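You operate a simulated robot arm through the tools that you are given. There is no shell and no other tool.

You run a simulated robot arm. Do the job below in one go: nothing can be reset, and whatever is moved stays where it is left.

TASK
At the white keyboard clear the NG, then print, tick and send.
Fine: press CLEAR, press +1 till the monitor shows 1 x tag, press PRINT once, click the white mouse once for CHECKED, press SEND last.

The check looks at the end state, three seconds after you hand in, the way a careful person would. Anything else that was tipped, shoved, dropped, spilled or broken makes it a failure.

THE ROBOT
A 7-joint arm with a two-finger gripper, fixed in place. Base frame: the origin is on the floor under the middle of its stand, x ahead of it, y to its left, z up; the work surface is at about z = 1030. Readings come in mm, degrees, newtons and seconds.
With the tool pointing down near the work surface it reaches from about 320 to 800 mm from the base axis. Its first joint turns from -166.0 to 166.0 degrees. Payload 2.45 kg.
Tool frame: the origin (TCP) lies between the finger pads and is the grasp point; the fingertips stand 27 mm ahead of it; z points along the fingers, y is the line along which they close. The gripper opens to 80 mm; its body begins 54 mm behind the TCP.
Orientation is told as [roll, pitch, yaw] about the base's x, y, z axes, in that order, counted from this pose: with the fingers straight down and closing along the base's y, the tool's x points along the base's -x, its y along +y and its z along -z.

THE INTERFACE
- The arm moves only by the tool nudge_tool. Its argument "motion" is a list of rows, each a list of 7 numbers: the gripper command, from -1 (fully open) to 1 (shut), values between in proportion, then the shift along the tool's x, y, z in m, then the turn, a rotation vector about the tool's x, y, z in degrees. In form: [[claw, dx, dy, dz, rx, ry, rz], ...]. A call has 1 to 20 rows; each row shifts and turns the commanded pose from where the row before left it, along the tool's axes as they then stand. A row lasts 0.2 s, in which the tool goes at most 50 mm and 8.6 degrees; a call with a longer step from one row to the next is refused whole, and so is a gripper value outside its range. Where a pose cannot be reached the arm comes as near as it can. A force on the tool above 40 N (or 10 N above the force at the start of the call, whichever is more), or a blocked arm, ends the call early, and 0.2 s more pass. The fingers move at their own pace (about 153 mm/s each) and stop on an object; they squeeze with about 34 N. The grip force told is the motor's: it shows also when the fingers shut on nothing. Time passes only in rows, and 0.2 s behind the last, so rows that do not move let the fingers close. The reply holds the time, the measured pose of the TCP, the force on the tool along the base axes, the opening and the grip force, in the units named above and with some noise, with the torque about the TCP (base axes, N m) and any sound that the robot's microphone picked up.
- Cameras (640 x 400 px; columns grow to the right, rows downward): "scene" is fixed at [399, 651.3, 1643.9]; the picture's right is [-0.99, -0.11, 0.00], its down [-0.04, 0.38, -0.92] and it looks along [0.11, -0.92, -0.39] (base axes); focal length 335 px, centre (320, 200). "wrist" rides on the gripper at [63, 12, -79] in the tool frame; the picture's right is [-0.19, 0.98, 0.00], its down [-0.72, -0.14, -0.68] and it looks along [-0.67, -0.13, 0.73] (tool axes); focal length 226 px, centre (320, 200).
- snapshot(camera): a new picture of that camera. No time passes.
- raise_lower(by): moves the trunk up (or, below 0, down) by that many mm; the arm rides with it, the base frame stays. It gives what a move gives, with no picture.
- pixel_to_xyz(camera, pixels): for up to 12 pixels [column, row] of the newest picture of that camera ("zoom" is the newest enlarged one), the place [x, y, z] in the base frame of the surface seen there, good to about 2 mm. No time passes.
- close_up(camera, box): a new picture of the part [left, top, right, bottom] of that camera's present view, enlarged. No time passes.
- sign_off(): hands the job in; it is judged then, once.

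Open the gripper and draw the arm clear of the work before you hand the job in, unless the task says otherwise.

The tools are called as a command line: name --pt "numbers of a row" for each row, then --argument value for the rest, lists and objects as JSON in quotes. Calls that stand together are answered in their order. nudge_tool: Moves the arm, as the interface text tells. Its arguments: {"type":"object","properties":{"motion":{"type":"array","items":{"type":"array","items":{"type":"number"}}}},"required":["motion"]} The other tools are called the same way: raise_lower (by) moves the trunk up or down; snapshot (camera) takes a picture; pixel_to_xyz (camera, pixels) gives the place of the surface under pixels of a picture; close_up (camera, box) takes an enlarged picture of a part of a camera's view; sign_off () hands the job in.

At the start:

```text
t: 0.0
ee_pos: [286.9, -368.4, 1338.7]
tool_rot: [0.0, 0.1, -0.1]
force: [0.0, -0.1, 0.2]
wrist_torque: [0.0, 0.04, 0.0]
opening: 80.2
grasp_force: 0.0
trunk travel left (down, up): [-425.0, 115.0]
```

scene: 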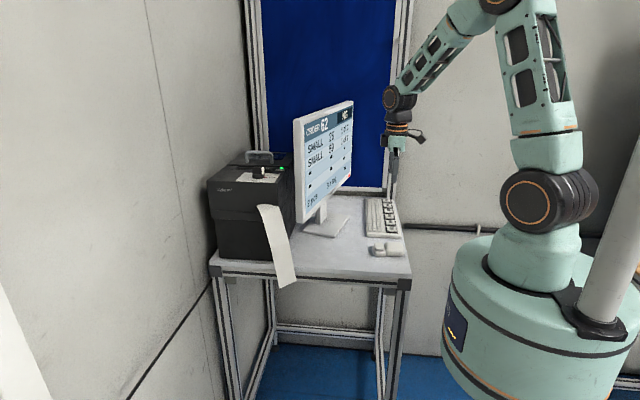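
wrist: 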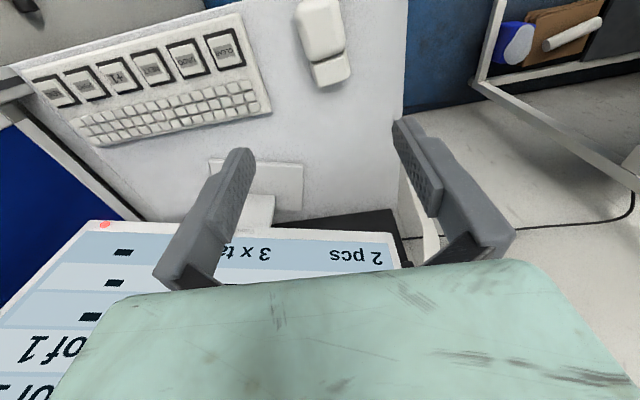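

The scene picture shows the monitor at about (325,160), the keyboard at (382,217) and the mouse at (387,250). I take enlarged pictures of these to read the labels.

close_up --camera "scene" --box '[285, 90, 365, 230]'

close_up --camera "scene" --box '[340, 180, 430, 270]'

close_up --camera "wrist" --box '[0, 0, 360, 225]'

```text
2.86 times, centred on (325, 160) of scene
```

zoom: 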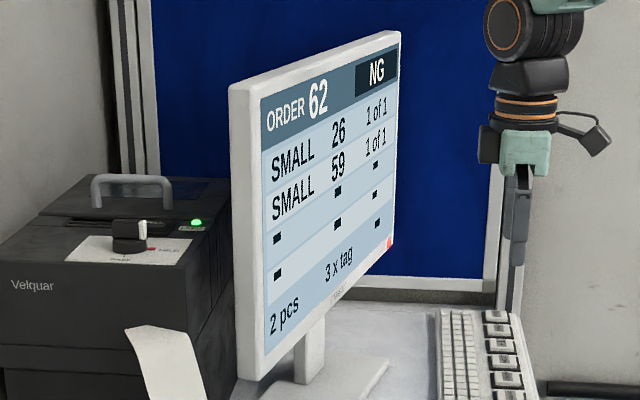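

```text
4.44 times, centred on (385, 225) of scene
```

zoom: 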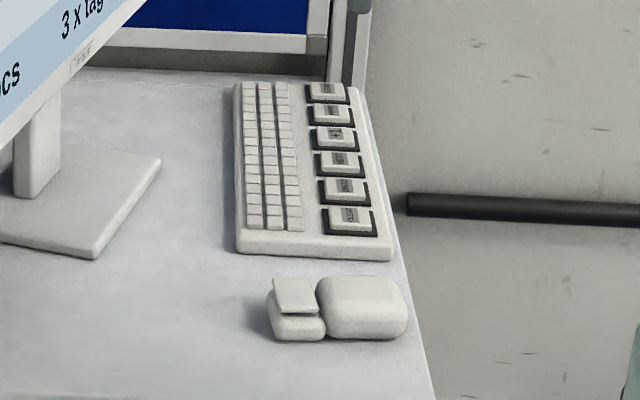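

```text
1.78 times, centred on (180, 112) of wrist
```

zoom: 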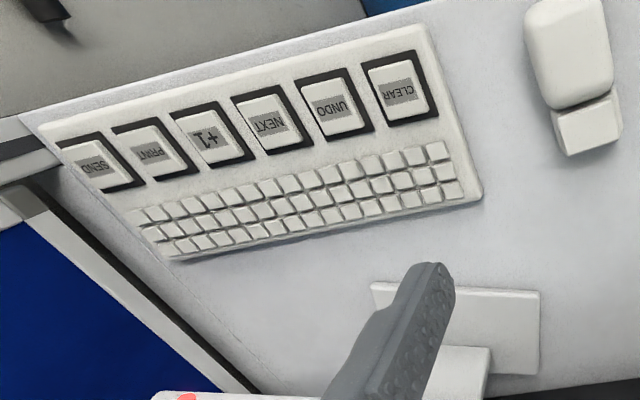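

The wrist close-up shows the keys in the order SEND, PRINT, +1, NEXT, UNDO, CLEAR from left to right, with the mouse on the right. I measure the positions of the keys and the mouse in the latest zoom.

pixel_to_xyz --camera "zoom" --pixels '[[97, 162], [153, 150], [208, 138], [266, 123], [331, 106], [398, 88], [587, 124], [566, 50], [40, 125], [480, 190], [300, 340], [558, 110]]'

pixel_to_xyz --camera "scene" --pixels '[[354, 102], [296, 118], [298, 222], [350, 190], [325, 230], [395, 175], [260, 172], [390, 250], [378, 248], [280, 250]]'

```text
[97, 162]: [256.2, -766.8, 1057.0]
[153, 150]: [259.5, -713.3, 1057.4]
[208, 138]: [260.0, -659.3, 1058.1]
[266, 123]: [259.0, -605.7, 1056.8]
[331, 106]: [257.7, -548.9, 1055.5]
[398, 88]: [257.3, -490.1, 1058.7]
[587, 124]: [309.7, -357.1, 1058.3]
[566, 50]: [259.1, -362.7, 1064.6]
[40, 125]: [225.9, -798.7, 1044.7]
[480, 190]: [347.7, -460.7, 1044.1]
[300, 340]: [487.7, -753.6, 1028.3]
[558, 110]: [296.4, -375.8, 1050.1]
```

```text
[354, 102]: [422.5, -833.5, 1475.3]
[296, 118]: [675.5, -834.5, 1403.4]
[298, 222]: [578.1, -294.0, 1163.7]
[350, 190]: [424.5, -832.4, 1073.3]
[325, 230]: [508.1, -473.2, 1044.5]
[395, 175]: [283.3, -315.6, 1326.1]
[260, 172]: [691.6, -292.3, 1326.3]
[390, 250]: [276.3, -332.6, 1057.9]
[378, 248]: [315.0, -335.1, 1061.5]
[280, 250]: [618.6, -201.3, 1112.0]
```

The key tops are at about x 258, z 1057, spaced 56 mm from y -767 (SEND) to -490 (CLEAR), and the mouse button is near (310,-357,1058). Before moving I measure where the monitor's edges stand, so the arm stays clear of them.

pixel_to_xyz --camera "scene" --pixels '[[350, 106], [350, 150], [349, 178], [320, 115], [300, 125], [302, 215], [325, 200], [387, 218], [380, 225], [390, 204]]'

pixel_to_xyz --camera "wrist" --pixels '[[105, 225], [385, 238], [240, 232], [340, 72], [325, 60], [315, 20]]'

close_up --camera "wrist" --box '[270, 0, 390, 100]'

close_up --camera "scene" --box '[200, 140, 310, 290]'

```text
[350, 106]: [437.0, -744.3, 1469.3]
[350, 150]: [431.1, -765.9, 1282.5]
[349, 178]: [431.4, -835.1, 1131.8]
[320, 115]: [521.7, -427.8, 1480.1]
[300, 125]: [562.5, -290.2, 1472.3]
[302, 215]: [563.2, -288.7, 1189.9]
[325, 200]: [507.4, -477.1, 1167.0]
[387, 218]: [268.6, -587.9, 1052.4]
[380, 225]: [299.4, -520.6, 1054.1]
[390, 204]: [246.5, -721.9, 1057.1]
```

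```text
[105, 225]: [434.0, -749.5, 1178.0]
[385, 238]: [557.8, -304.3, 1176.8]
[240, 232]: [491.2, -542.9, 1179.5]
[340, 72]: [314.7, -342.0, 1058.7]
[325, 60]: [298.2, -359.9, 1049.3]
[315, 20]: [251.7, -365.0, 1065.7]
```

```text
4.00 times, centred on (330, 50) of wrist
```

zoom: 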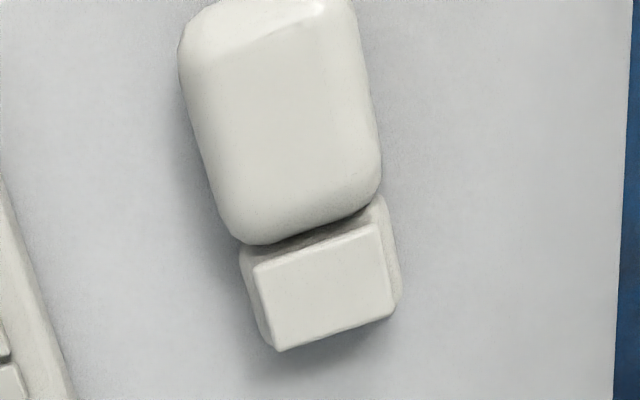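

```text
2.67 times, centred on (255, 215) of scene
```

zoom: 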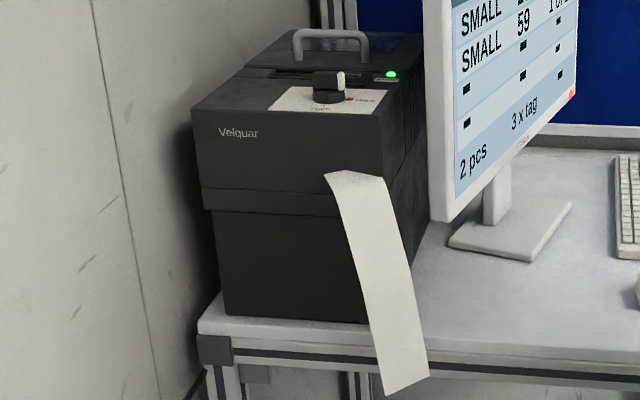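

The monitor runs from (434,-749) to (563,-289), with its bottom at z about 1165, so it stands well clear of the key row at x 258. I shut the fingers and move to above CLEAR at (257,-490), with the tips about 55 mm over the key.

nudge_tool --pt "1 0 0 0 0 0 0" --pt "1 0.005 -0.02 0.0 0 0 0" --pt "1 0.005 -0.0205 0.03 0 0 0" --pt "1 0.005 -0.0205 0.035 0 0 0" --pt "1 0.005 -0.0205 0.035 0 0 0" --pt "1 0.005 -0.0205 0.035 0 0 0" --pt "1 0.005 -0.0205 0.035 0 0 0" --pt "1 0 0 0.028 0 0 0" --pt "1 0 0 0 0 0 0"

snapshot --camera "wrist"

snapshot --camera "scene"

```text
t: 2.0
ee_pos: [258.2, -491.1, 1140.9]
tool_rot: [-0.1, 0.0, 0.0]
force: [0.6, 0.2, -0.7]
wrist_torque: [0.0, 0.01, 0.0]
opening: 0.0
grasp_force: 30.0
trunk travel left (down, up): [-425.0, 115.0]
```

```text
taken
```

wrist: 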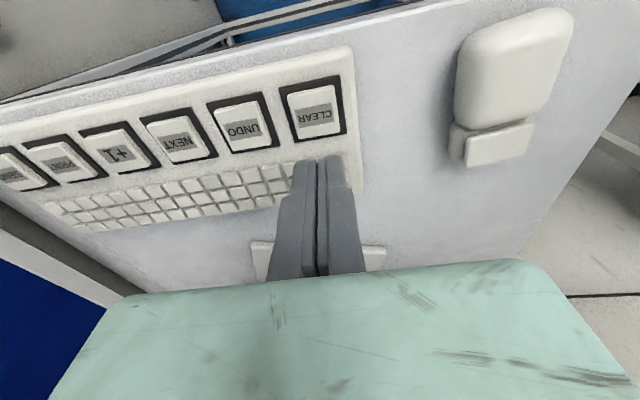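

```text
taken
```

scene: 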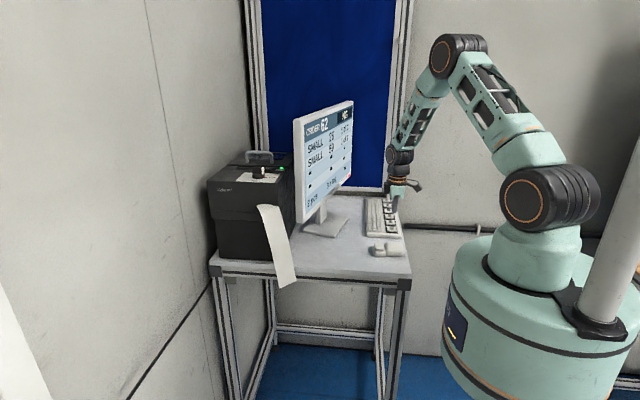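

The tool stands over the CLEAR key, with the fingers shut. I measure the key tops again from this closer view: CLEAR at (313,112), UNDO (240,122), NEXT (178,137), +1 (120,152).

pixel_to_xyz --camera "wrist" --pixels '[[313, 112], [295, 96], [331, 92], [298, 133], [334, 130], [240, 122], [178, 137], [120, 152], [66, 161], [12, 172], [500, 145], [330, 143]]'

close_up --camera "scene" --box '[355, 165, 425, 265]'

```text
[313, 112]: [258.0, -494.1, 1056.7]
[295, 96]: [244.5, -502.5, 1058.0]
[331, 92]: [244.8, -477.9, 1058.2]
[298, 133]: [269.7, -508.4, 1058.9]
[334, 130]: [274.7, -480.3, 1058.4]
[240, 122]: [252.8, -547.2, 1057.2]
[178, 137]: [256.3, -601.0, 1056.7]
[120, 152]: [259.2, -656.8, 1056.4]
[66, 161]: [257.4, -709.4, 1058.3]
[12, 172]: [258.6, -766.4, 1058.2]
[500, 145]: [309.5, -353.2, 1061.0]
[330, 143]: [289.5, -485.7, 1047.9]
```

```text
4.00 times, centred on (390, 215) of scene
```

zoom: 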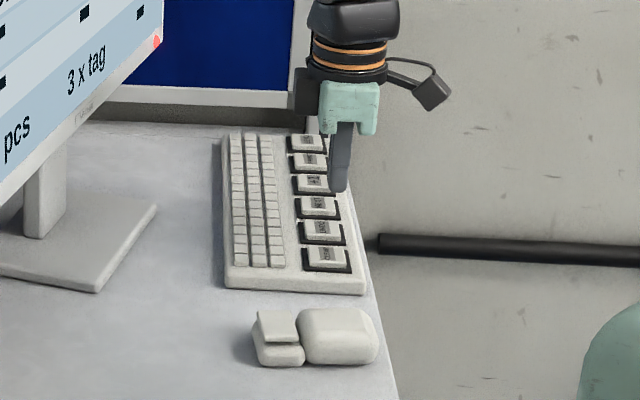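

CLEAR's top spans about x 244–274 and y -506 to -479 at z 1058, and the tips stand at (258,-491,1114). I go down 51 mm to hover 5 mm above it, then check the readings.

nudge_tool --pt "1 0 -0.001 0.015 0 0 0" --pt "1 0 0 0.015 0 0 0" --pt "1 0 0 0.012 0 0 0" --pt "1 0 0 0.009 0 0 0" --pt "1 0 0 0 0 0 0"

close_up --camera "scene" --box '[355, 165, 425, 265]'

snapshot --camera "wrist"

```text
t: 3.2
ee_pos: [257.3, -491.5, 1089.5]
tool_rot: [0.0, 0.1, 0.1]
force: [-0.6, -0.3, 0.1]
wrist_torque: [0.0, -0.02, 0.01]
opening: 0.0
grasp_force: 29.8
trunk travel left (down, up): [-425.0, 115.0]
```

```text
4.00 times, centred on (390, 215) of scene
```

zoom: 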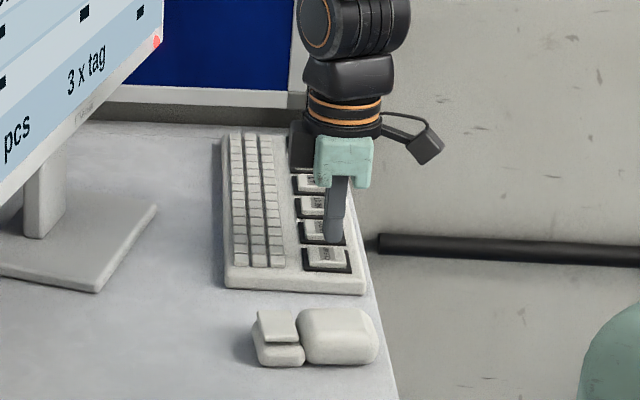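

```text
taken
```

wrist: 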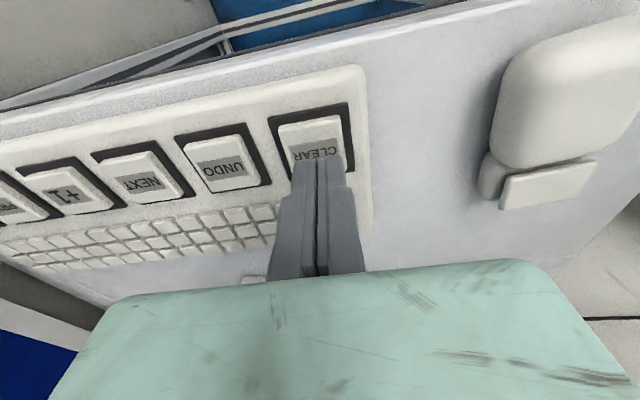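

The readings put the tips at z 1062, but the scene close-up shows the tip bottom at (333,243) and CLEAR's centre at (327,258). I measure the fingertip against the key before pressing.

pixel_to_xyz --camera "zoom" --pixels '[[333, 240], [333, 230], [340, 235], [327, 258], [325, 250], [318, 230], [335, 246], [340, 262]]'

pixel_to_xyz --camera "wrist" --pixels '[[305, 158], [330, 158], [305, 170], [330, 170], [318, 135], [290, 145], [338, 140]]'

close_up --camera "scene" --box '[375, 210, 411, 240]'

close_up --camera "wrist" --box '[250, 90, 380, 190]'

```text
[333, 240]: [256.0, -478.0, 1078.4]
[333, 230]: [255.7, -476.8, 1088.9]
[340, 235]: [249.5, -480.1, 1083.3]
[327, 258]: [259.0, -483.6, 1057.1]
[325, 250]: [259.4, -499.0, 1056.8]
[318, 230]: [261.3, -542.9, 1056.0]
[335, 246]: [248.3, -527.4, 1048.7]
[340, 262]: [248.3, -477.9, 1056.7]
```

```text
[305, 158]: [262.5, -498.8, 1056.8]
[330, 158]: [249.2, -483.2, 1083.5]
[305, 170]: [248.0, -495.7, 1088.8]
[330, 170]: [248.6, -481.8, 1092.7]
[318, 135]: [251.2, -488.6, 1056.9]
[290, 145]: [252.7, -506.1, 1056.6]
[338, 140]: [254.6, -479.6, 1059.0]
```

```text
13.33 times, centred on (393, 225) of scene
```

zoom: 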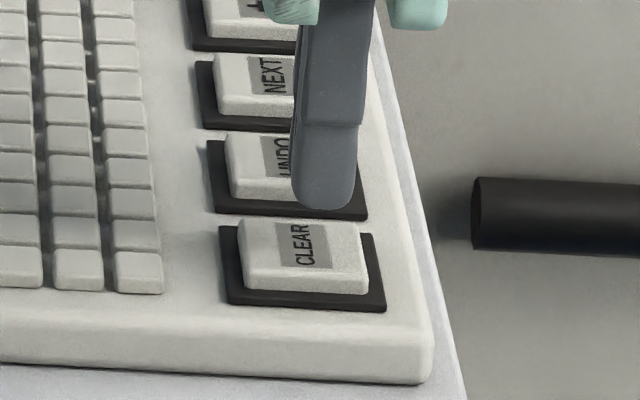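

```text
4.00 times, centred on (315, 140) of wrist
```

zoom: 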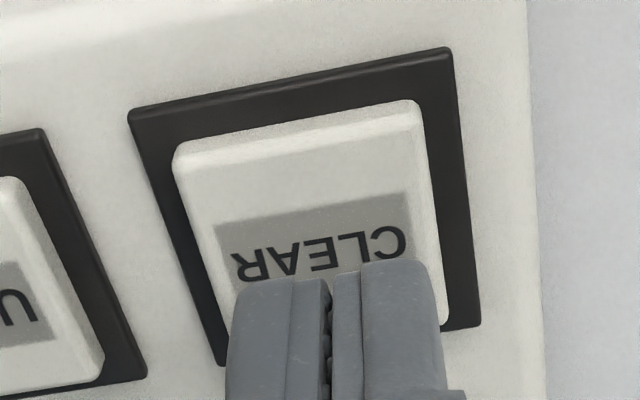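

The close-ups show the tip squarely over CLEAR with a few millimetres of air below it (finger front face at y -478, x about 248–265). I go down in small steps and watch force and sound.

nudge_tool --pt "1 -0.001 -0.001 0.002 0 0 0" --pt "1 0 0 0.002 0 0 0" --pt "1 0 0 0.001 0 0 0"

```text
t: 4.0
ee_pos: [258.1, -492.5, 1084.8]
tool_rot: [0.1, 0.0, 0.0]
force: [0.1, -0.2, 0.0]
wrist_torque: [0.0, -0.02, -0.01]
opening: 0.0
grasp_force: 29.7
trunk travel left (down, up): [-425.0, 115.0]
```

No force yet with the TCP at z 1084.8 (tips at 1057.8). I go 2 mm further in 1 mm steps.

nudge_tool --pt "1 0 0 0.001 0 0 0" --pt "1 0 0 0.001 0 0 0"

close_up --camera "scene" --box '[375, 210, 411, 240]'

```text
t: 4.6
ee_pos: [258.7, -492.3, 1082.0]
tool_rot: [0.1, 0.0, 0.0]
force: [1.2, -0.5, 0.3]
wrist_torque: [-0.01, -0.02, 0.0]
opening: 0.1
grasp_force: 29.7
trunk travel left (down, up): [-425.0, 115.0]
```

```text
13.33 times, centred on (393, 225) of scene
```

zoom: 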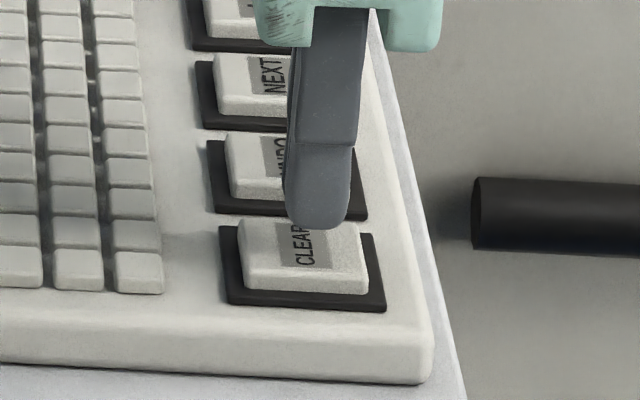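

Still no contact force (0.3 N), and the close-up shows the tip's bottom edge (320,230) a little above the CLEAR key top. I keep going down in 1 mm steps.

nudge_tool --pt "1 0 0 0.001 0 0 0" --pt "1 0 0 0.001 0 0 0"

close_up --camera "scene" --box '[375, 210, 411, 240]'

close_up --camera "scene" --box '[285, 90, 365, 230]'

```text
t: 5.2
ee_pos: [257.2, -492.0, 1081.8]
tool_rot: [0.0, 0.0, 0.0]
force: [0.1, 0.2, -0.5]
wrist_torque: [0.04, 0.0, -0.01]
opening: 0.1
grasp_force: 30.0
trunk travel left (down, up): [-425.0, 115.0]
```

```text
13.33 times, centred on (393, 225) of scene
```

zoom: 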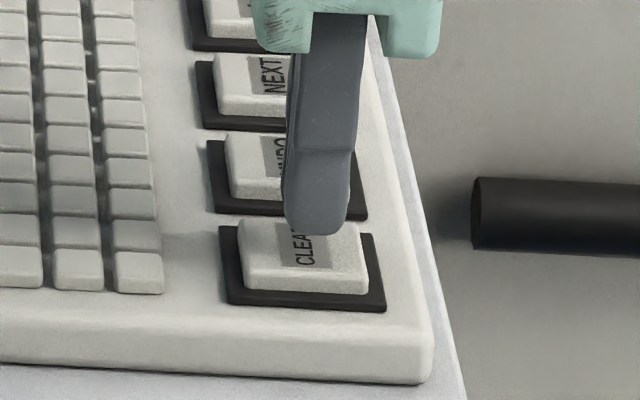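

```text
2.86 times, centred on (325, 160) of scene
```

zoom: 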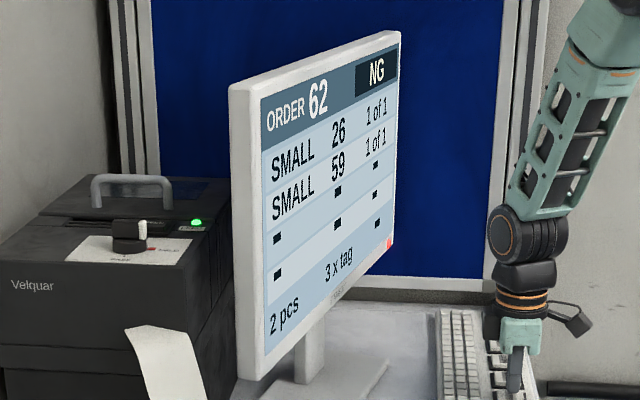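

Still no contact; the commanded TCP height is now about 1080.5 and the pose reading has about 1 mm of noise. I continue by 2 mm.

nudge_tool --pt "1 0 0 0.001 0 0 0" --pt "1 0 0 0.001 0 0 0"

close_up --camera "scene" --box '[375, 210, 411, 240]'

close_up --camera "wrist" --box '[250, 90, 380, 190]'

```text
t: 5.8
ee_pos: [259.3, -492.3, 1078.8]
tool_rot: [-0.1, 0.0, -0.1]
force: [1.3, 0.3, 0.4]
wrist_torque: [0.03, -0.01, 0.02]
opening: 0.0
grasp_force: 30.0
trunk travel left (down, up): [-425.0, 115.0]
```

```text
13.33 times, centred on (393, 225) of scene
```

zoom: 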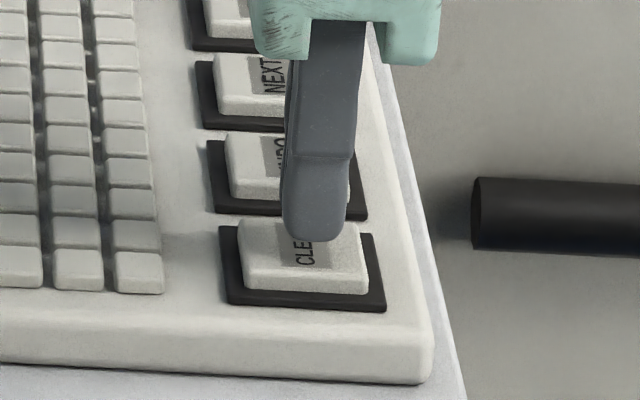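

```text
4.00 times, centred on (315, 140) of wrist
```

zoom: 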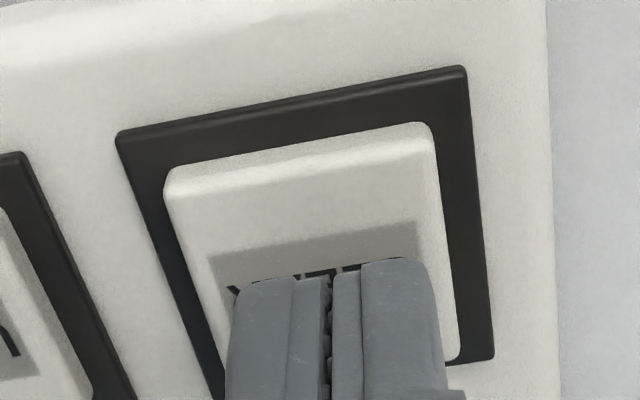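

Still no force; the gap shrinks steadily (tip edge at row 240 versus the label in the close-up). I continue down in 1 mm steps, 3 mm this time.

nudge_tool --pt "1 0 0 0.001 0 0 0" --pt "1 0 0 0.001 0 0 0" --pt "1 0 0 0.001 0 0 0"

close_up --camera "scene" --box '[375, 210, 411, 240]'

```text
t: 6.6
ee_pos: [259.0, -492.3, 1075.4]
tool_rot: [0.0, 0.0, 0.1]
force: [0.8, 0.8, -0.6]
wrist_torque: [0.01, -0.01, -0.02]
opening: 0.0
grasp_force: 30.0
trunk travel left (down, up): [-425.0, 115.0]
```

```text
13.33 times, centred on (393, 225) of scene
```

zoom: 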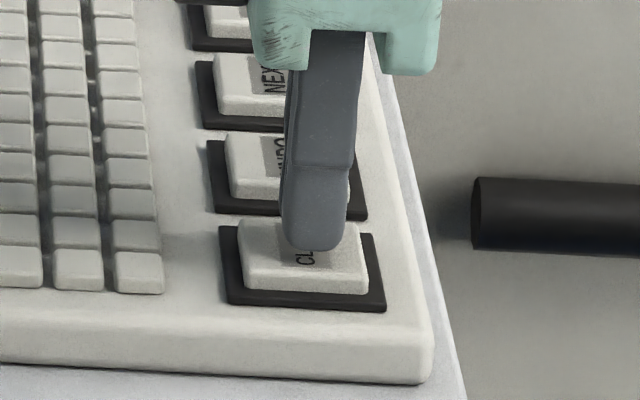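

The tip edge is now at row 250, and the key's near top edge is near row 272, so about 5 mm remain. I go down 3 mm more in 1 mm steps.

nudge_tool --pt "1 0 0 0.001 0 0 0" --pt "1 0 0 0.001 0 0 0" --pt "1 0 0 0.001 0 0 0"

close_up --camera "scene" --box '[375, 210, 411, 240]'

```text
t: 7.4
ee_pos: [258.5, -494.2, 1073.5]
tool_rot: [-0.1, 0.0, 0.0]
force: [0.1, -0.1, -0.1]
wrist_torque: [0.05, -0.01, 0.02]
opening: 0.1
grasp_force: 29.4
trunk travel left (down, up): [-425.0, 115.0]
```

```text
13.33 times, centred on (393, 225) of scene
```

zoom: 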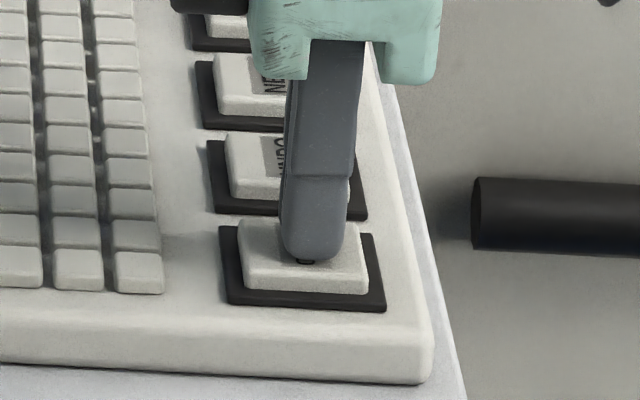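

Tip edge is at row 260, no force yet. Contact should be close, so I go 2 mm and read.

nudge_tool --pt "1 0 0 0.001 0 0 0" --pt "1 0 0 0.001 0 0 0"

close_up --camera "scene" --box '[375, 210, 411, 240]'

```text
t: 8.0
ee_pos: [258.3, -493.0, 1070.5]
tool_rot: [0.0, 0.0, 0.0]
force: [0.5, 0.4, 0.6]
wrist_torque: [0.0, 0.01, 0.02]
opening: 6.0
grasp_force: 29.7
trunk travel left (down, up): [-425.0, 115.0]
```

```text
13.33 times, centred on (393, 225) of scene
```

zoom: 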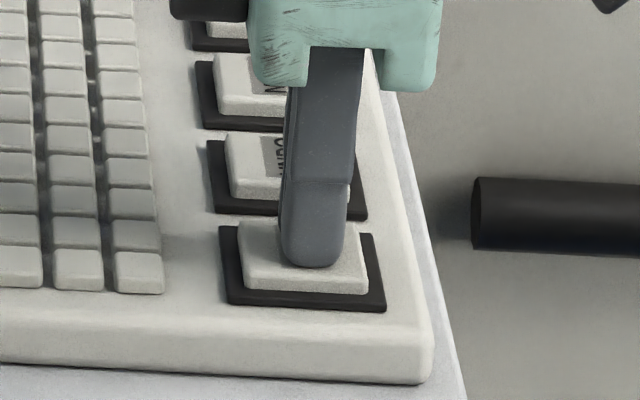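

The opening now reads 6.0 mm, although the force stays under 1 N, which may be the first touch or a stray reading. I hold still for one row and look at the fingers with the wrist camera.

nudge_tool --pt "1 0 0 0 0 0 0"

close_up --camera "wrist" --box '[250, 90, 380, 190]'

close_up --camera "scene" --box '[285, 90, 365, 230]'

```text
t: 8.4
ee_pos: [259.2, -492.5, 1070.2]
tool_rot: [-0.1, 0.0, -0.1]
force: [0.1, -0.4, 1.0]
wrist_torque: [-0.04, 0.04, 0.02]
opening: 5.9
grasp_force: 30.1
trunk travel left (down, up): [-425.0, 115.0]
```

```text
4.00 times, centred on (315, 140) of wrist
```

zoom: 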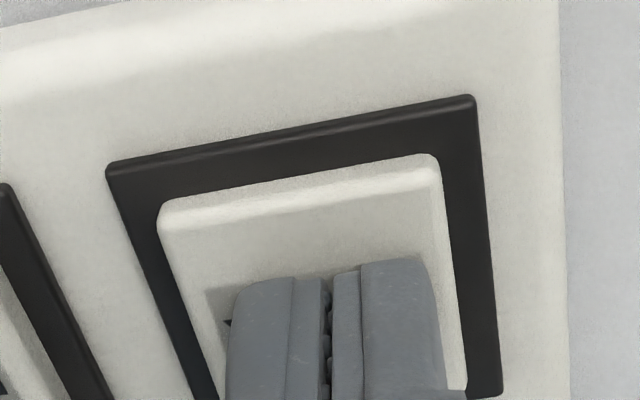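

```text
2.86 times, centred on (325, 160) of scene
```

zoom: 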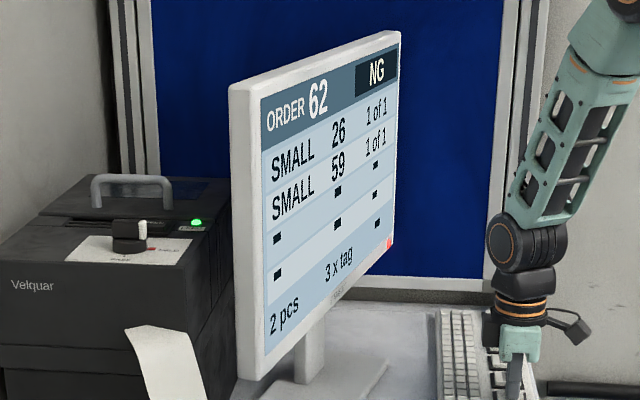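

The force along z has risen to about 1 N with the TCP at 1070, so the tip has met the key. I press on in 1 mm steps.

nudge_tool --pt "1 0 0 0.001 0 0 0"

close_up --camera "scene" --box '[375, 210, 411, 240]'

```text
t: 8.8
ee_pos: [258.4, -492.4, 1069.7]
tool_rot: [0.0, 0.0, 0.1]
force: [0.8, 0.3, 0.7]
wrist_torque: [0.0, 0.01, 0.01]
opening: 6.0
grasp_force: 29.0
trunk travel left (down, up): [-425.0, 115.0]
```

```text
13.33 times, centred on (393, 225) of scene
```

zoom: 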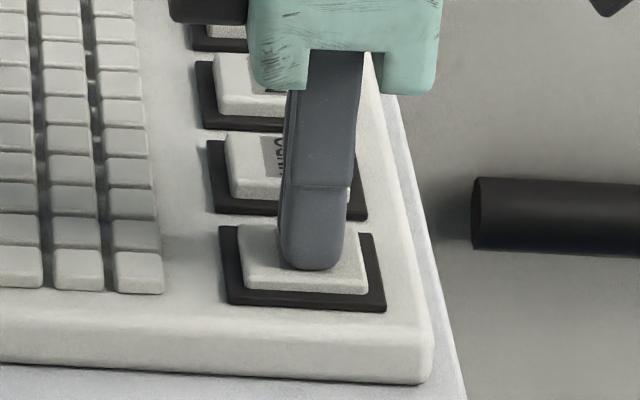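

The key top's far edge has moved from row 219 to 224, so the key is going down with the tip. I push another 1 mm and check the monitor.

nudge_tool --pt "1 0 0 0.001 0 0 0"

close_up --camera "scene" --box '[285, 90, 365, 230]'

close_up --camera "scene" --box '[375, 210, 411, 240]'

```text
t: 9.2
ee_pos: [258.1, -492.3, 1068.9]
tool_rot: [0.0, 0.0, 0.1]
force: [0.2, 0.2, 1.2]
wrist_torque: [0.04, -0.02, -0.01]
opening: 6.3
grasp_force: 29.9
trunk travel left (down, up): [-425.0, 115.0]
heard: click
```

```text
2.86 times, centred on (325, 160) of scene
```

zoom: 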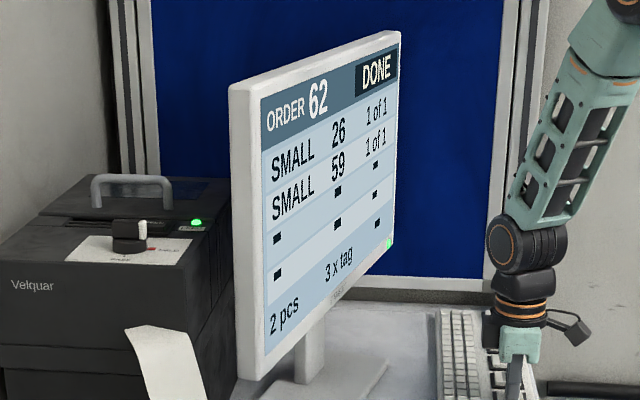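

```text
13.33 times, centred on (393, 225) of scene
```

zoom: 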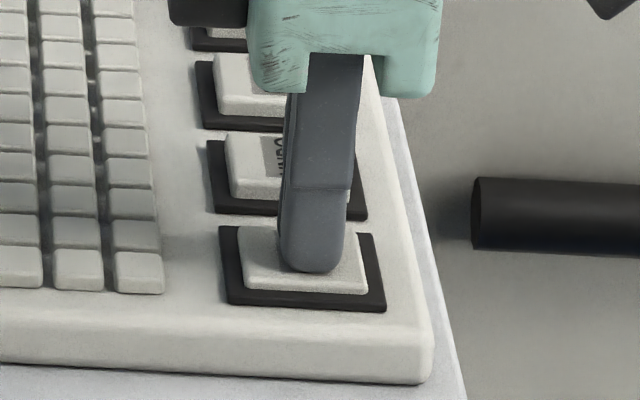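

A click was heard and the monitor changed from NG to DONE, still showing 3 x tag. I lift 40 mm and move over the +1 key at about (259,-657), then look.

nudge_tool --pt "1 0 0 -0.01 0 0 0" --pt "1 0 0 -0.02 0 0 0" --pt "1 0 0 -0.02 0 0 0" --pt "1 0 -0.03 0 0 0 0" --pt "1 0 -0.035 0 0 0 0" --pt "1 0 -0.035 0 0 0 0" --pt "1 0 -0.035 0 0 0 0" --pt "1 0 -0.03 0 0 0 0" --pt "1 0 0 0 0 0 0"

snapshot --camera "wrist"

snapshot --camera "scene"

```text
t: 11.2
ee_pos: [259.1, -656.7, 1119.6]
tool_rot: [0.0, 0.0, 0.1]
force: [-0.3, 0.6, -0.6]
wrist_torque: [-0.01, 0.0, 0.03]
opening: 0.2
grasp_force: 30.2
trunk travel left (down, up): [-425.0, 115.0]
```

```text
taken
```

wrist: 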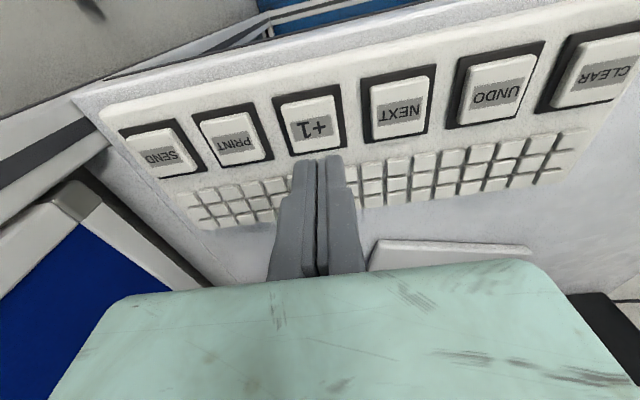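

```text
taken
```

scene: 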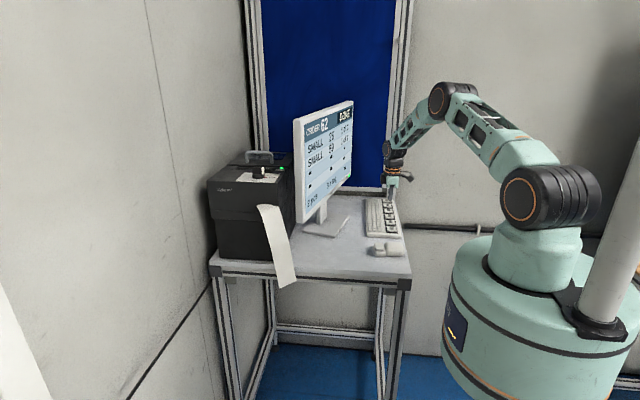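

The tool is over +1. I measure the +1 key's corners and the PRINT and SEND keys in this nearer wrist picture.

pixel_to_xyz --camera "wrist" --pixels '[[310, 123], [284, 106], [332, 99], [293, 147], [338, 140], [235, 142], [206, 124], [245, 116], [161, 155], [130, 139], [166, 131], [189, 168]]'

close_up --camera "scene" --box '[285, 90, 365, 230]'

```text
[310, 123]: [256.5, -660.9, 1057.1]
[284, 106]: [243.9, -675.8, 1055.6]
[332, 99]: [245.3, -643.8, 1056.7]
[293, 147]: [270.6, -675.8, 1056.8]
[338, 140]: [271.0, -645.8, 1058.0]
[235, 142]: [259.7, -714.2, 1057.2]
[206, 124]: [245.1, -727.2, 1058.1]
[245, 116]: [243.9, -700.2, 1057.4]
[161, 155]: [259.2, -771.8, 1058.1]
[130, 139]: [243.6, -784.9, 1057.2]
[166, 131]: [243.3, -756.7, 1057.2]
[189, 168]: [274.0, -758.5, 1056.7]
```

```text
2.86 times, centred on (325, 160) of scene
```

zoom: 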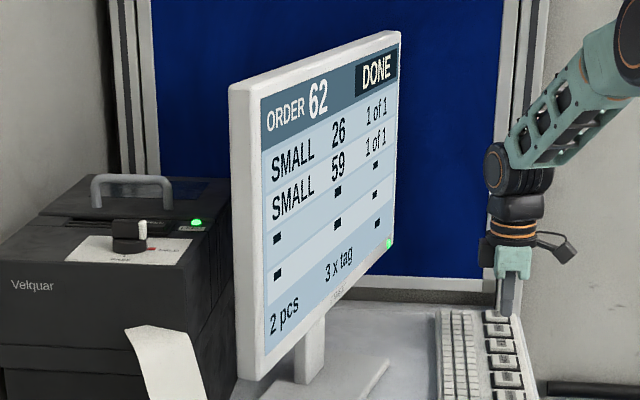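

The +1 key is centred at about (258,-660) with the same 1057 top. I shift 3 mm, descend to just above contact (TCP about 1074), and check before pressing.

nudge_tool --pt "1 0 -0.003 0.015 0 0 0" --pt "1 0 0 0.015 0 0 0" --pt "1 0 0 0.01 0 0 0" --pt "1 0 0 0.004 0 0 0" --pt "1 0 0 0 0 0 0"

close_up --camera "wrist" --box '[250, 90, 380, 190]'

close_up --camera "scene" --box '[375, 195, 411, 225]'

```text
t: 12.4
ee_pos: [258.1, -660.9, 1073.9]
tool_rot: [-0.1, 0.0, 0.0]
force: [0.5, 0.5, -0.1]
wrist_torque: [-0.01, -0.01, -0.01]
opening: 0.0
grasp_force: 30.2
trunk travel left (down, up): [-425.0, 115.0]
```

```text
4.00 times, centred on (315, 140) of wrist
```

zoom: 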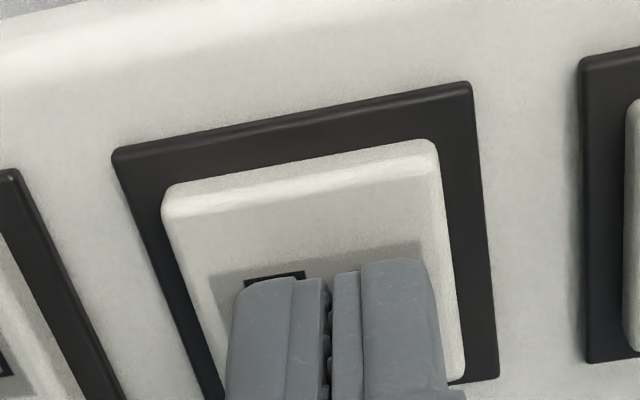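

```text
13.33 times, centred on (393, 210) of scene
```

zoom: 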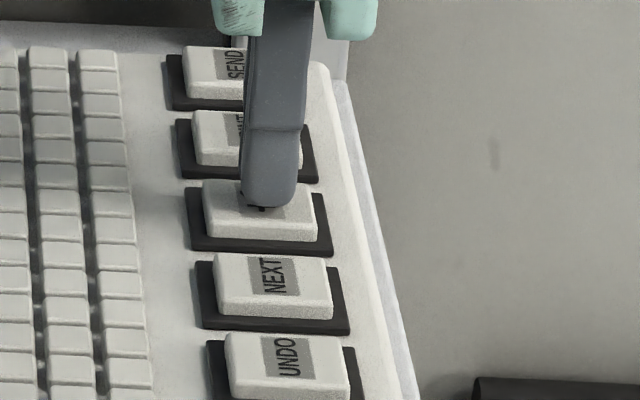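

The tip sits centred over +1, as it did over CLEAR, with no force. I press about 6 mm down and come straight back up 7 mm in one call, then check for a click and the monitor.

nudge_tool --pt "1 0 0 0.003 0 0 0" --pt "1 0 0 0.002 0 0 0" --pt "1 0 0 0.001 0 0 0" --pt "1 0 0 -0.004 0 0 0" --pt "1 0 0 -0.004 0 0 0" --pt "1 0 0 0 0 0 0"

close_up --camera "scene" --box '[285, 90, 365, 230]'

close_up --camera "scene" --box '[375, 195, 411, 225]'

```text
t: 13.8
ee_pos: [258.8, -661.1, 1076.3]
tool_rot: [0.0, 0.0, 0.0]
force: [0.4, 0.2, -0.7]
wrist_torque: [0.02, 0.03, 0.01]
opening: 0.1
grasp_force: 29.6
trunk travel left (down, up): [-425.0, 115.0]
heard: click
```

```text
2.86 times, centred on (325, 160) of scene
```

zoom: 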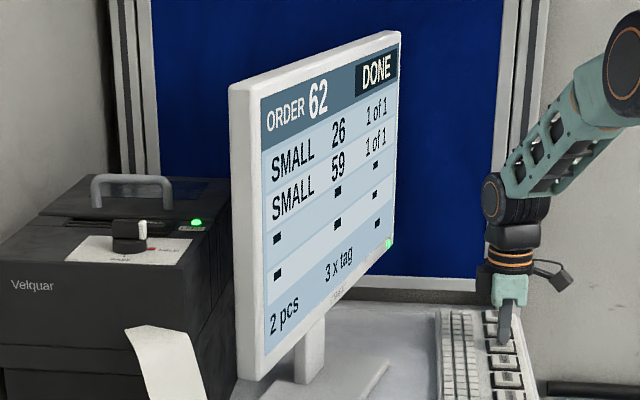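

```text
13.33 times, centred on (393, 210) of scene
```

zoom: 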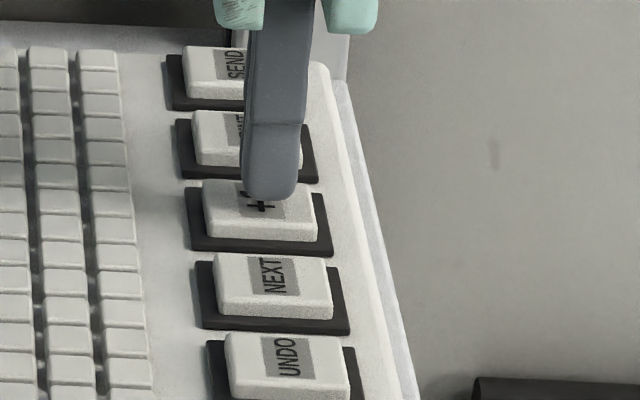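

A click was heard, but the monitor still seems to show 3 x tag. I enlarge that line to read it properly, in case it lags.

close_up --camera "scene" --box '[292, 165, 356, 215]'

nudge_tool --pt "1 0 0 0 0 0 0" --pt "1 0 0 0 0 0 0" --pt "1 0 0 0 0 0 0"

close_up --camera "scene" --box '[290, 95, 360, 215]'

```text
8.00 times, centred on (324, 190) of scene
```

zoom: 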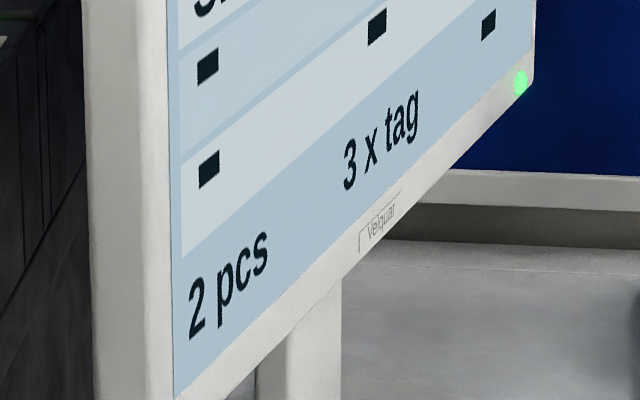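

```text
t: 14.6
ee_pos: [258.4, -661.0, 1075.5]
tool_rot: [-0.1, 0.0, -0.1]
force: [1.1, -0.2, 0.1]
wrist_torque: [0.01, 0.02, 0.0]
opening: 0.0
grasp_force: 29.9
trunk travel left (down, up): [-425.0, 115.0]
```

```text
3.33 times, centred on (325, 155) of scene
```

zoom: 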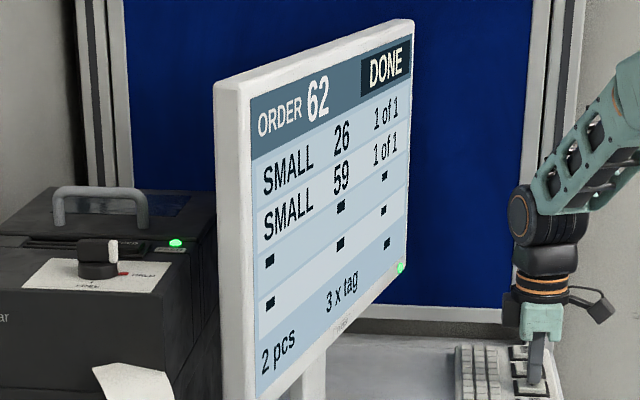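

It still shows 3 x tag, so the short press may not have registered even with the click. I press again slowly and hold it down while I look at the monitor.

nudge_tool --pt "1 0 0 0.004 0 0 0" --pt "1 0 0 0.002 0 0 0" --pt "1 0 0 0.001 0 0 0" --pt "1 0 0 0.001 0 0 0"

close_up --camera "scene" --box '[290, 95, 360, 215]'

close_up --camera "scene" --box '[375, 195, 411, 225]'

```text
t: 15.6
ee_pos: [258.6, -661.7, 1068.7]
tool_rot: [0.0, -0.1, 0.0]
force: [-0.5, 0.7, 2.2]
wrist_torque: [-0.01, 0.03, 0.04]
opening: 5.8
grasp_force: 29.3
trunk travel left (down, up): [-425.0, 115.0]
heard: click
```

```text
3.33 times, centred on (325, 155) of scene
```

zoom: 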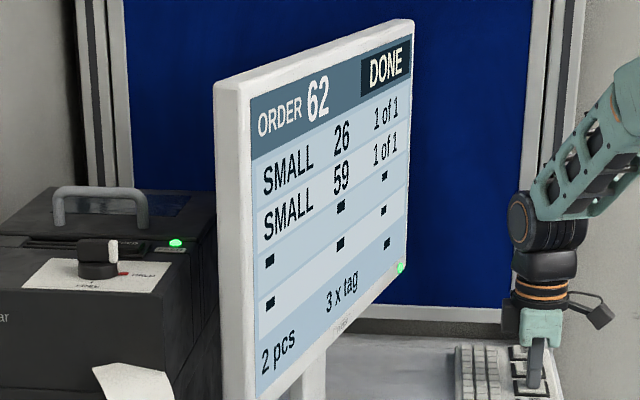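

```text
13.33 times, centred on (393, 210) of scene
```

zoom: 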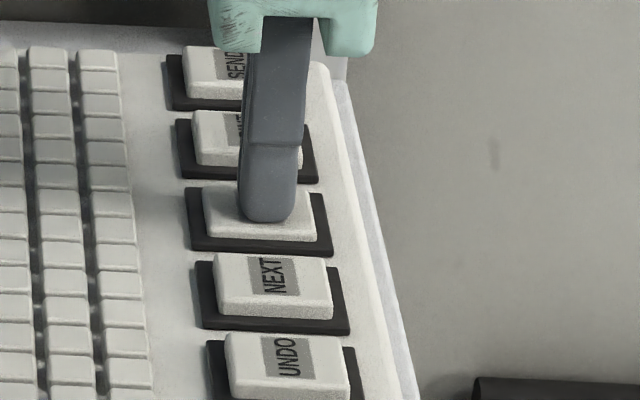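

There was another click and the key is visibly down, but it still reads 3 x tag. I release the key, wait a moment and look at the monitor and the printer's panel.

nudge_tool --pt "1 0 0 -0.004 0 0 0" --pt "1 0 0 -0.004 0 0 0" --pt "1 0 0 0 0 0 0" --pt "1 0 0 0 0 0 0" --pt "1 0 0 0 0 0 0"

close_up --camera "scene" --box '[290, 95, 360, 215]'

close_up --camera "scene" --box '[235, 145, 299, 185]'

```text
t: 16.8
ee_pos: [258.3, -661.9, 1077.4]
tool_rot: [0.0, 0.0, 0.0]
force: [0.7, -0.3, -1.4]
wrist_torque: [0.03, 0.02, 0.01]
opening: 0.0
grasp_force: 29.5
trunk travel left (down, up): [-425.0, 115.0]
```

```text
3.33 times, centred on (325, 155) of scene
```

zoom: 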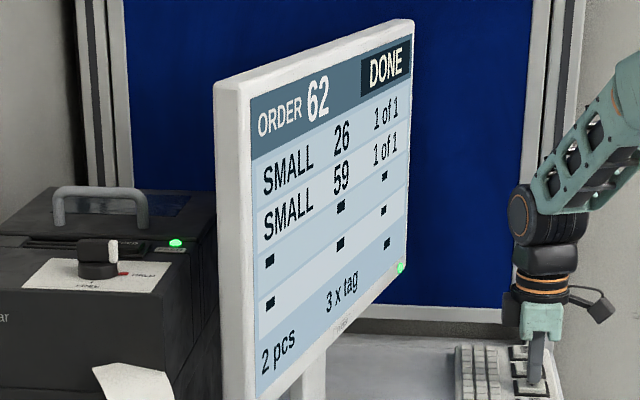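

```text
10.00 times, centred on (267, 165) of scene
```

zoom: 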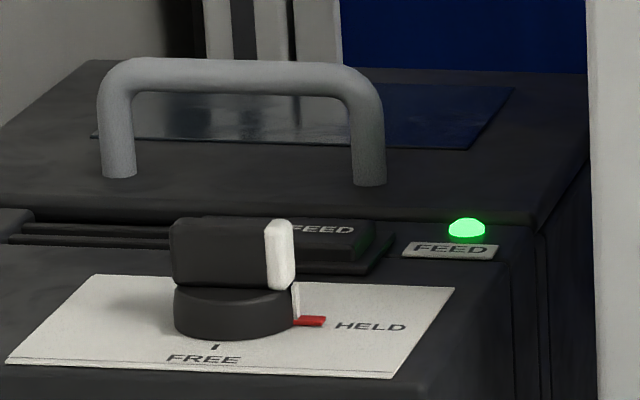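

The printer panel has a FREE/HELD knob, a FEED button and a green lamp, but first I rule out a weak press. I press +1 again, 1–2 mm deeper, and hold while I look.

nudge_tool --pt "1 0 0.001 0.004 0 0 0" --pt "1 0 0 0.003 0 0 0" --pt "1 0 0 0.001 0 0 0" --pt "1 0 0 0.001 0 0 0" --pt "1 0 0 0.001 0 0 0"

close_up --camera "scene" --box '[290, 95, 360, 215]'

close_up --camera "scene" --box '[375, 195, 411, 225]'

```text
t: 18.0
ee_pos: [258.7, -659.7, 1066.8]
tool_rot: [-0.1, 0.0, 0.0]
force: [-0.6, 0.6, 3.5]
wrist_torque: [0.05, -0.02, -0.04]
opening: 5.9
grasp_force: 30.2
trunk travel left (down, up): [-425.0, 115.0]
heard: click
```

```text
3.33 times, centred on (325, 155) of scene
```

zoom: 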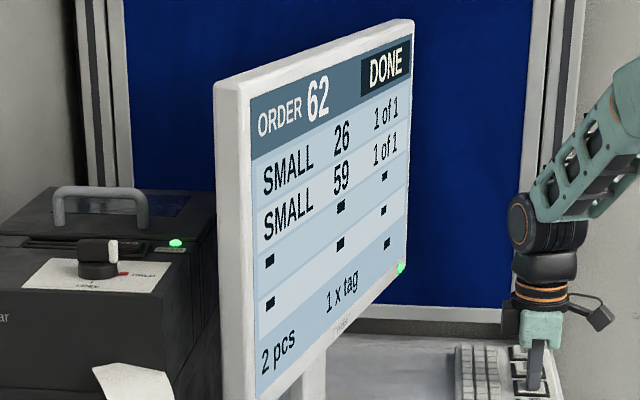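

```text
13.33 times, centred on (393, 210) of scene
```

zoom: 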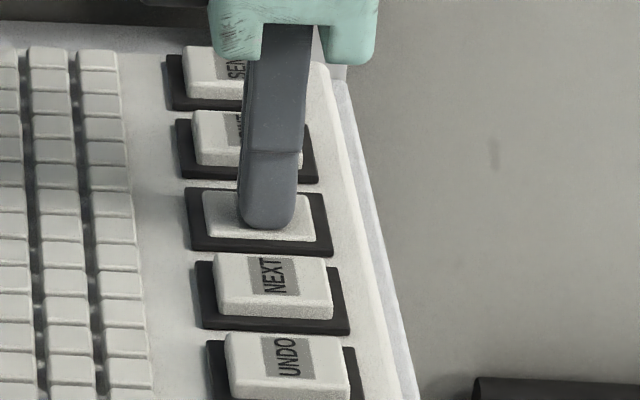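

The deeper press (TCP 1066.8, 3.5 N) registered, and the monitor now shows 1 x tag, so full travel is needed. I release, lift 40 mm and move to above PRINT at about (258,-714.5).

nudge_tool --pt "1 0 0 -0.006 0 0 0" --pt "1 0 0 -0.012 0 0 0" --pt "1 0 0 -0.02 0 0 0" --pt "1 0 -0.0275 0 0 0 0" --pt "1 0 -0.0275 0 0 0 0" --pt "1 0 0 0 0 0 0" --pt "1 0 0 0 0 0 0"

snapshot --camera "wrist"

close_up --camera "scene" --box '[290, 95, 360, 215]'

```text
t: 19.6
ee_pos: [258.8, -714.4, 1104.9]
tool_rot: [0.0, 0.1, 0.0]
force: [-0.3, 0.4, -0.3]
wrist_torque: [-0.01, -0.01, -0.03]
opening: 0.3
grasp_force: 29.9
trunk travel left (down, up): [-425.0, 115.0]
```

```text
taken
```

wrist: 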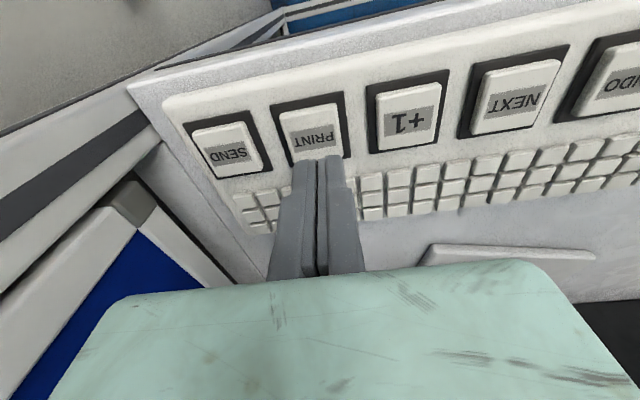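

```text
3.33 times, centred on (325, 155) of scene
```

zoom: 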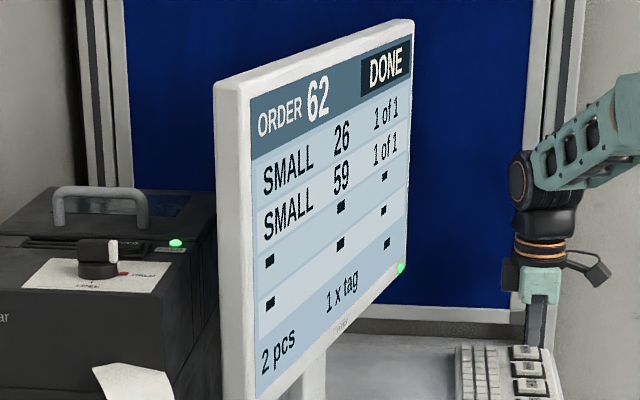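

The monitor holds at 1 x tag. I measure PRINT's corners in the wrist view (around (313,130)) before going down.

pixel_to_xyz --camera "wrist" --pixels '[[313, 130], [282, 116], [334, 106], [290, 157], [339, 145], [229, 150], [196, 133], [242, 124], [216, 174], [260, 165]]'

close_up --camera "wrist" --box '[240, 80, 400, 200]'

```text
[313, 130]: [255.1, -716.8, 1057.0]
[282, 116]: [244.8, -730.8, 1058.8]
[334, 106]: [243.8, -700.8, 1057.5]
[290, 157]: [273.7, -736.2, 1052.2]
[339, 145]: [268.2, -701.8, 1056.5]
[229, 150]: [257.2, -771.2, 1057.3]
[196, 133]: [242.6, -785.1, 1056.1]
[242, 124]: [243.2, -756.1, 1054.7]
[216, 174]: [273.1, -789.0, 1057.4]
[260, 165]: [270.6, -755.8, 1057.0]
```

```text
3.33 times, centred on (320, 140) of wrist
```

zoom: 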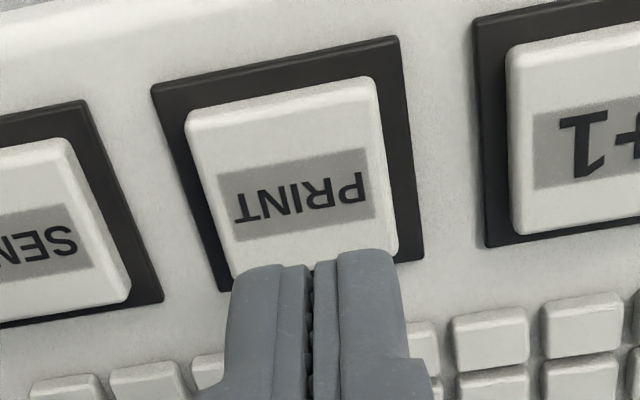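

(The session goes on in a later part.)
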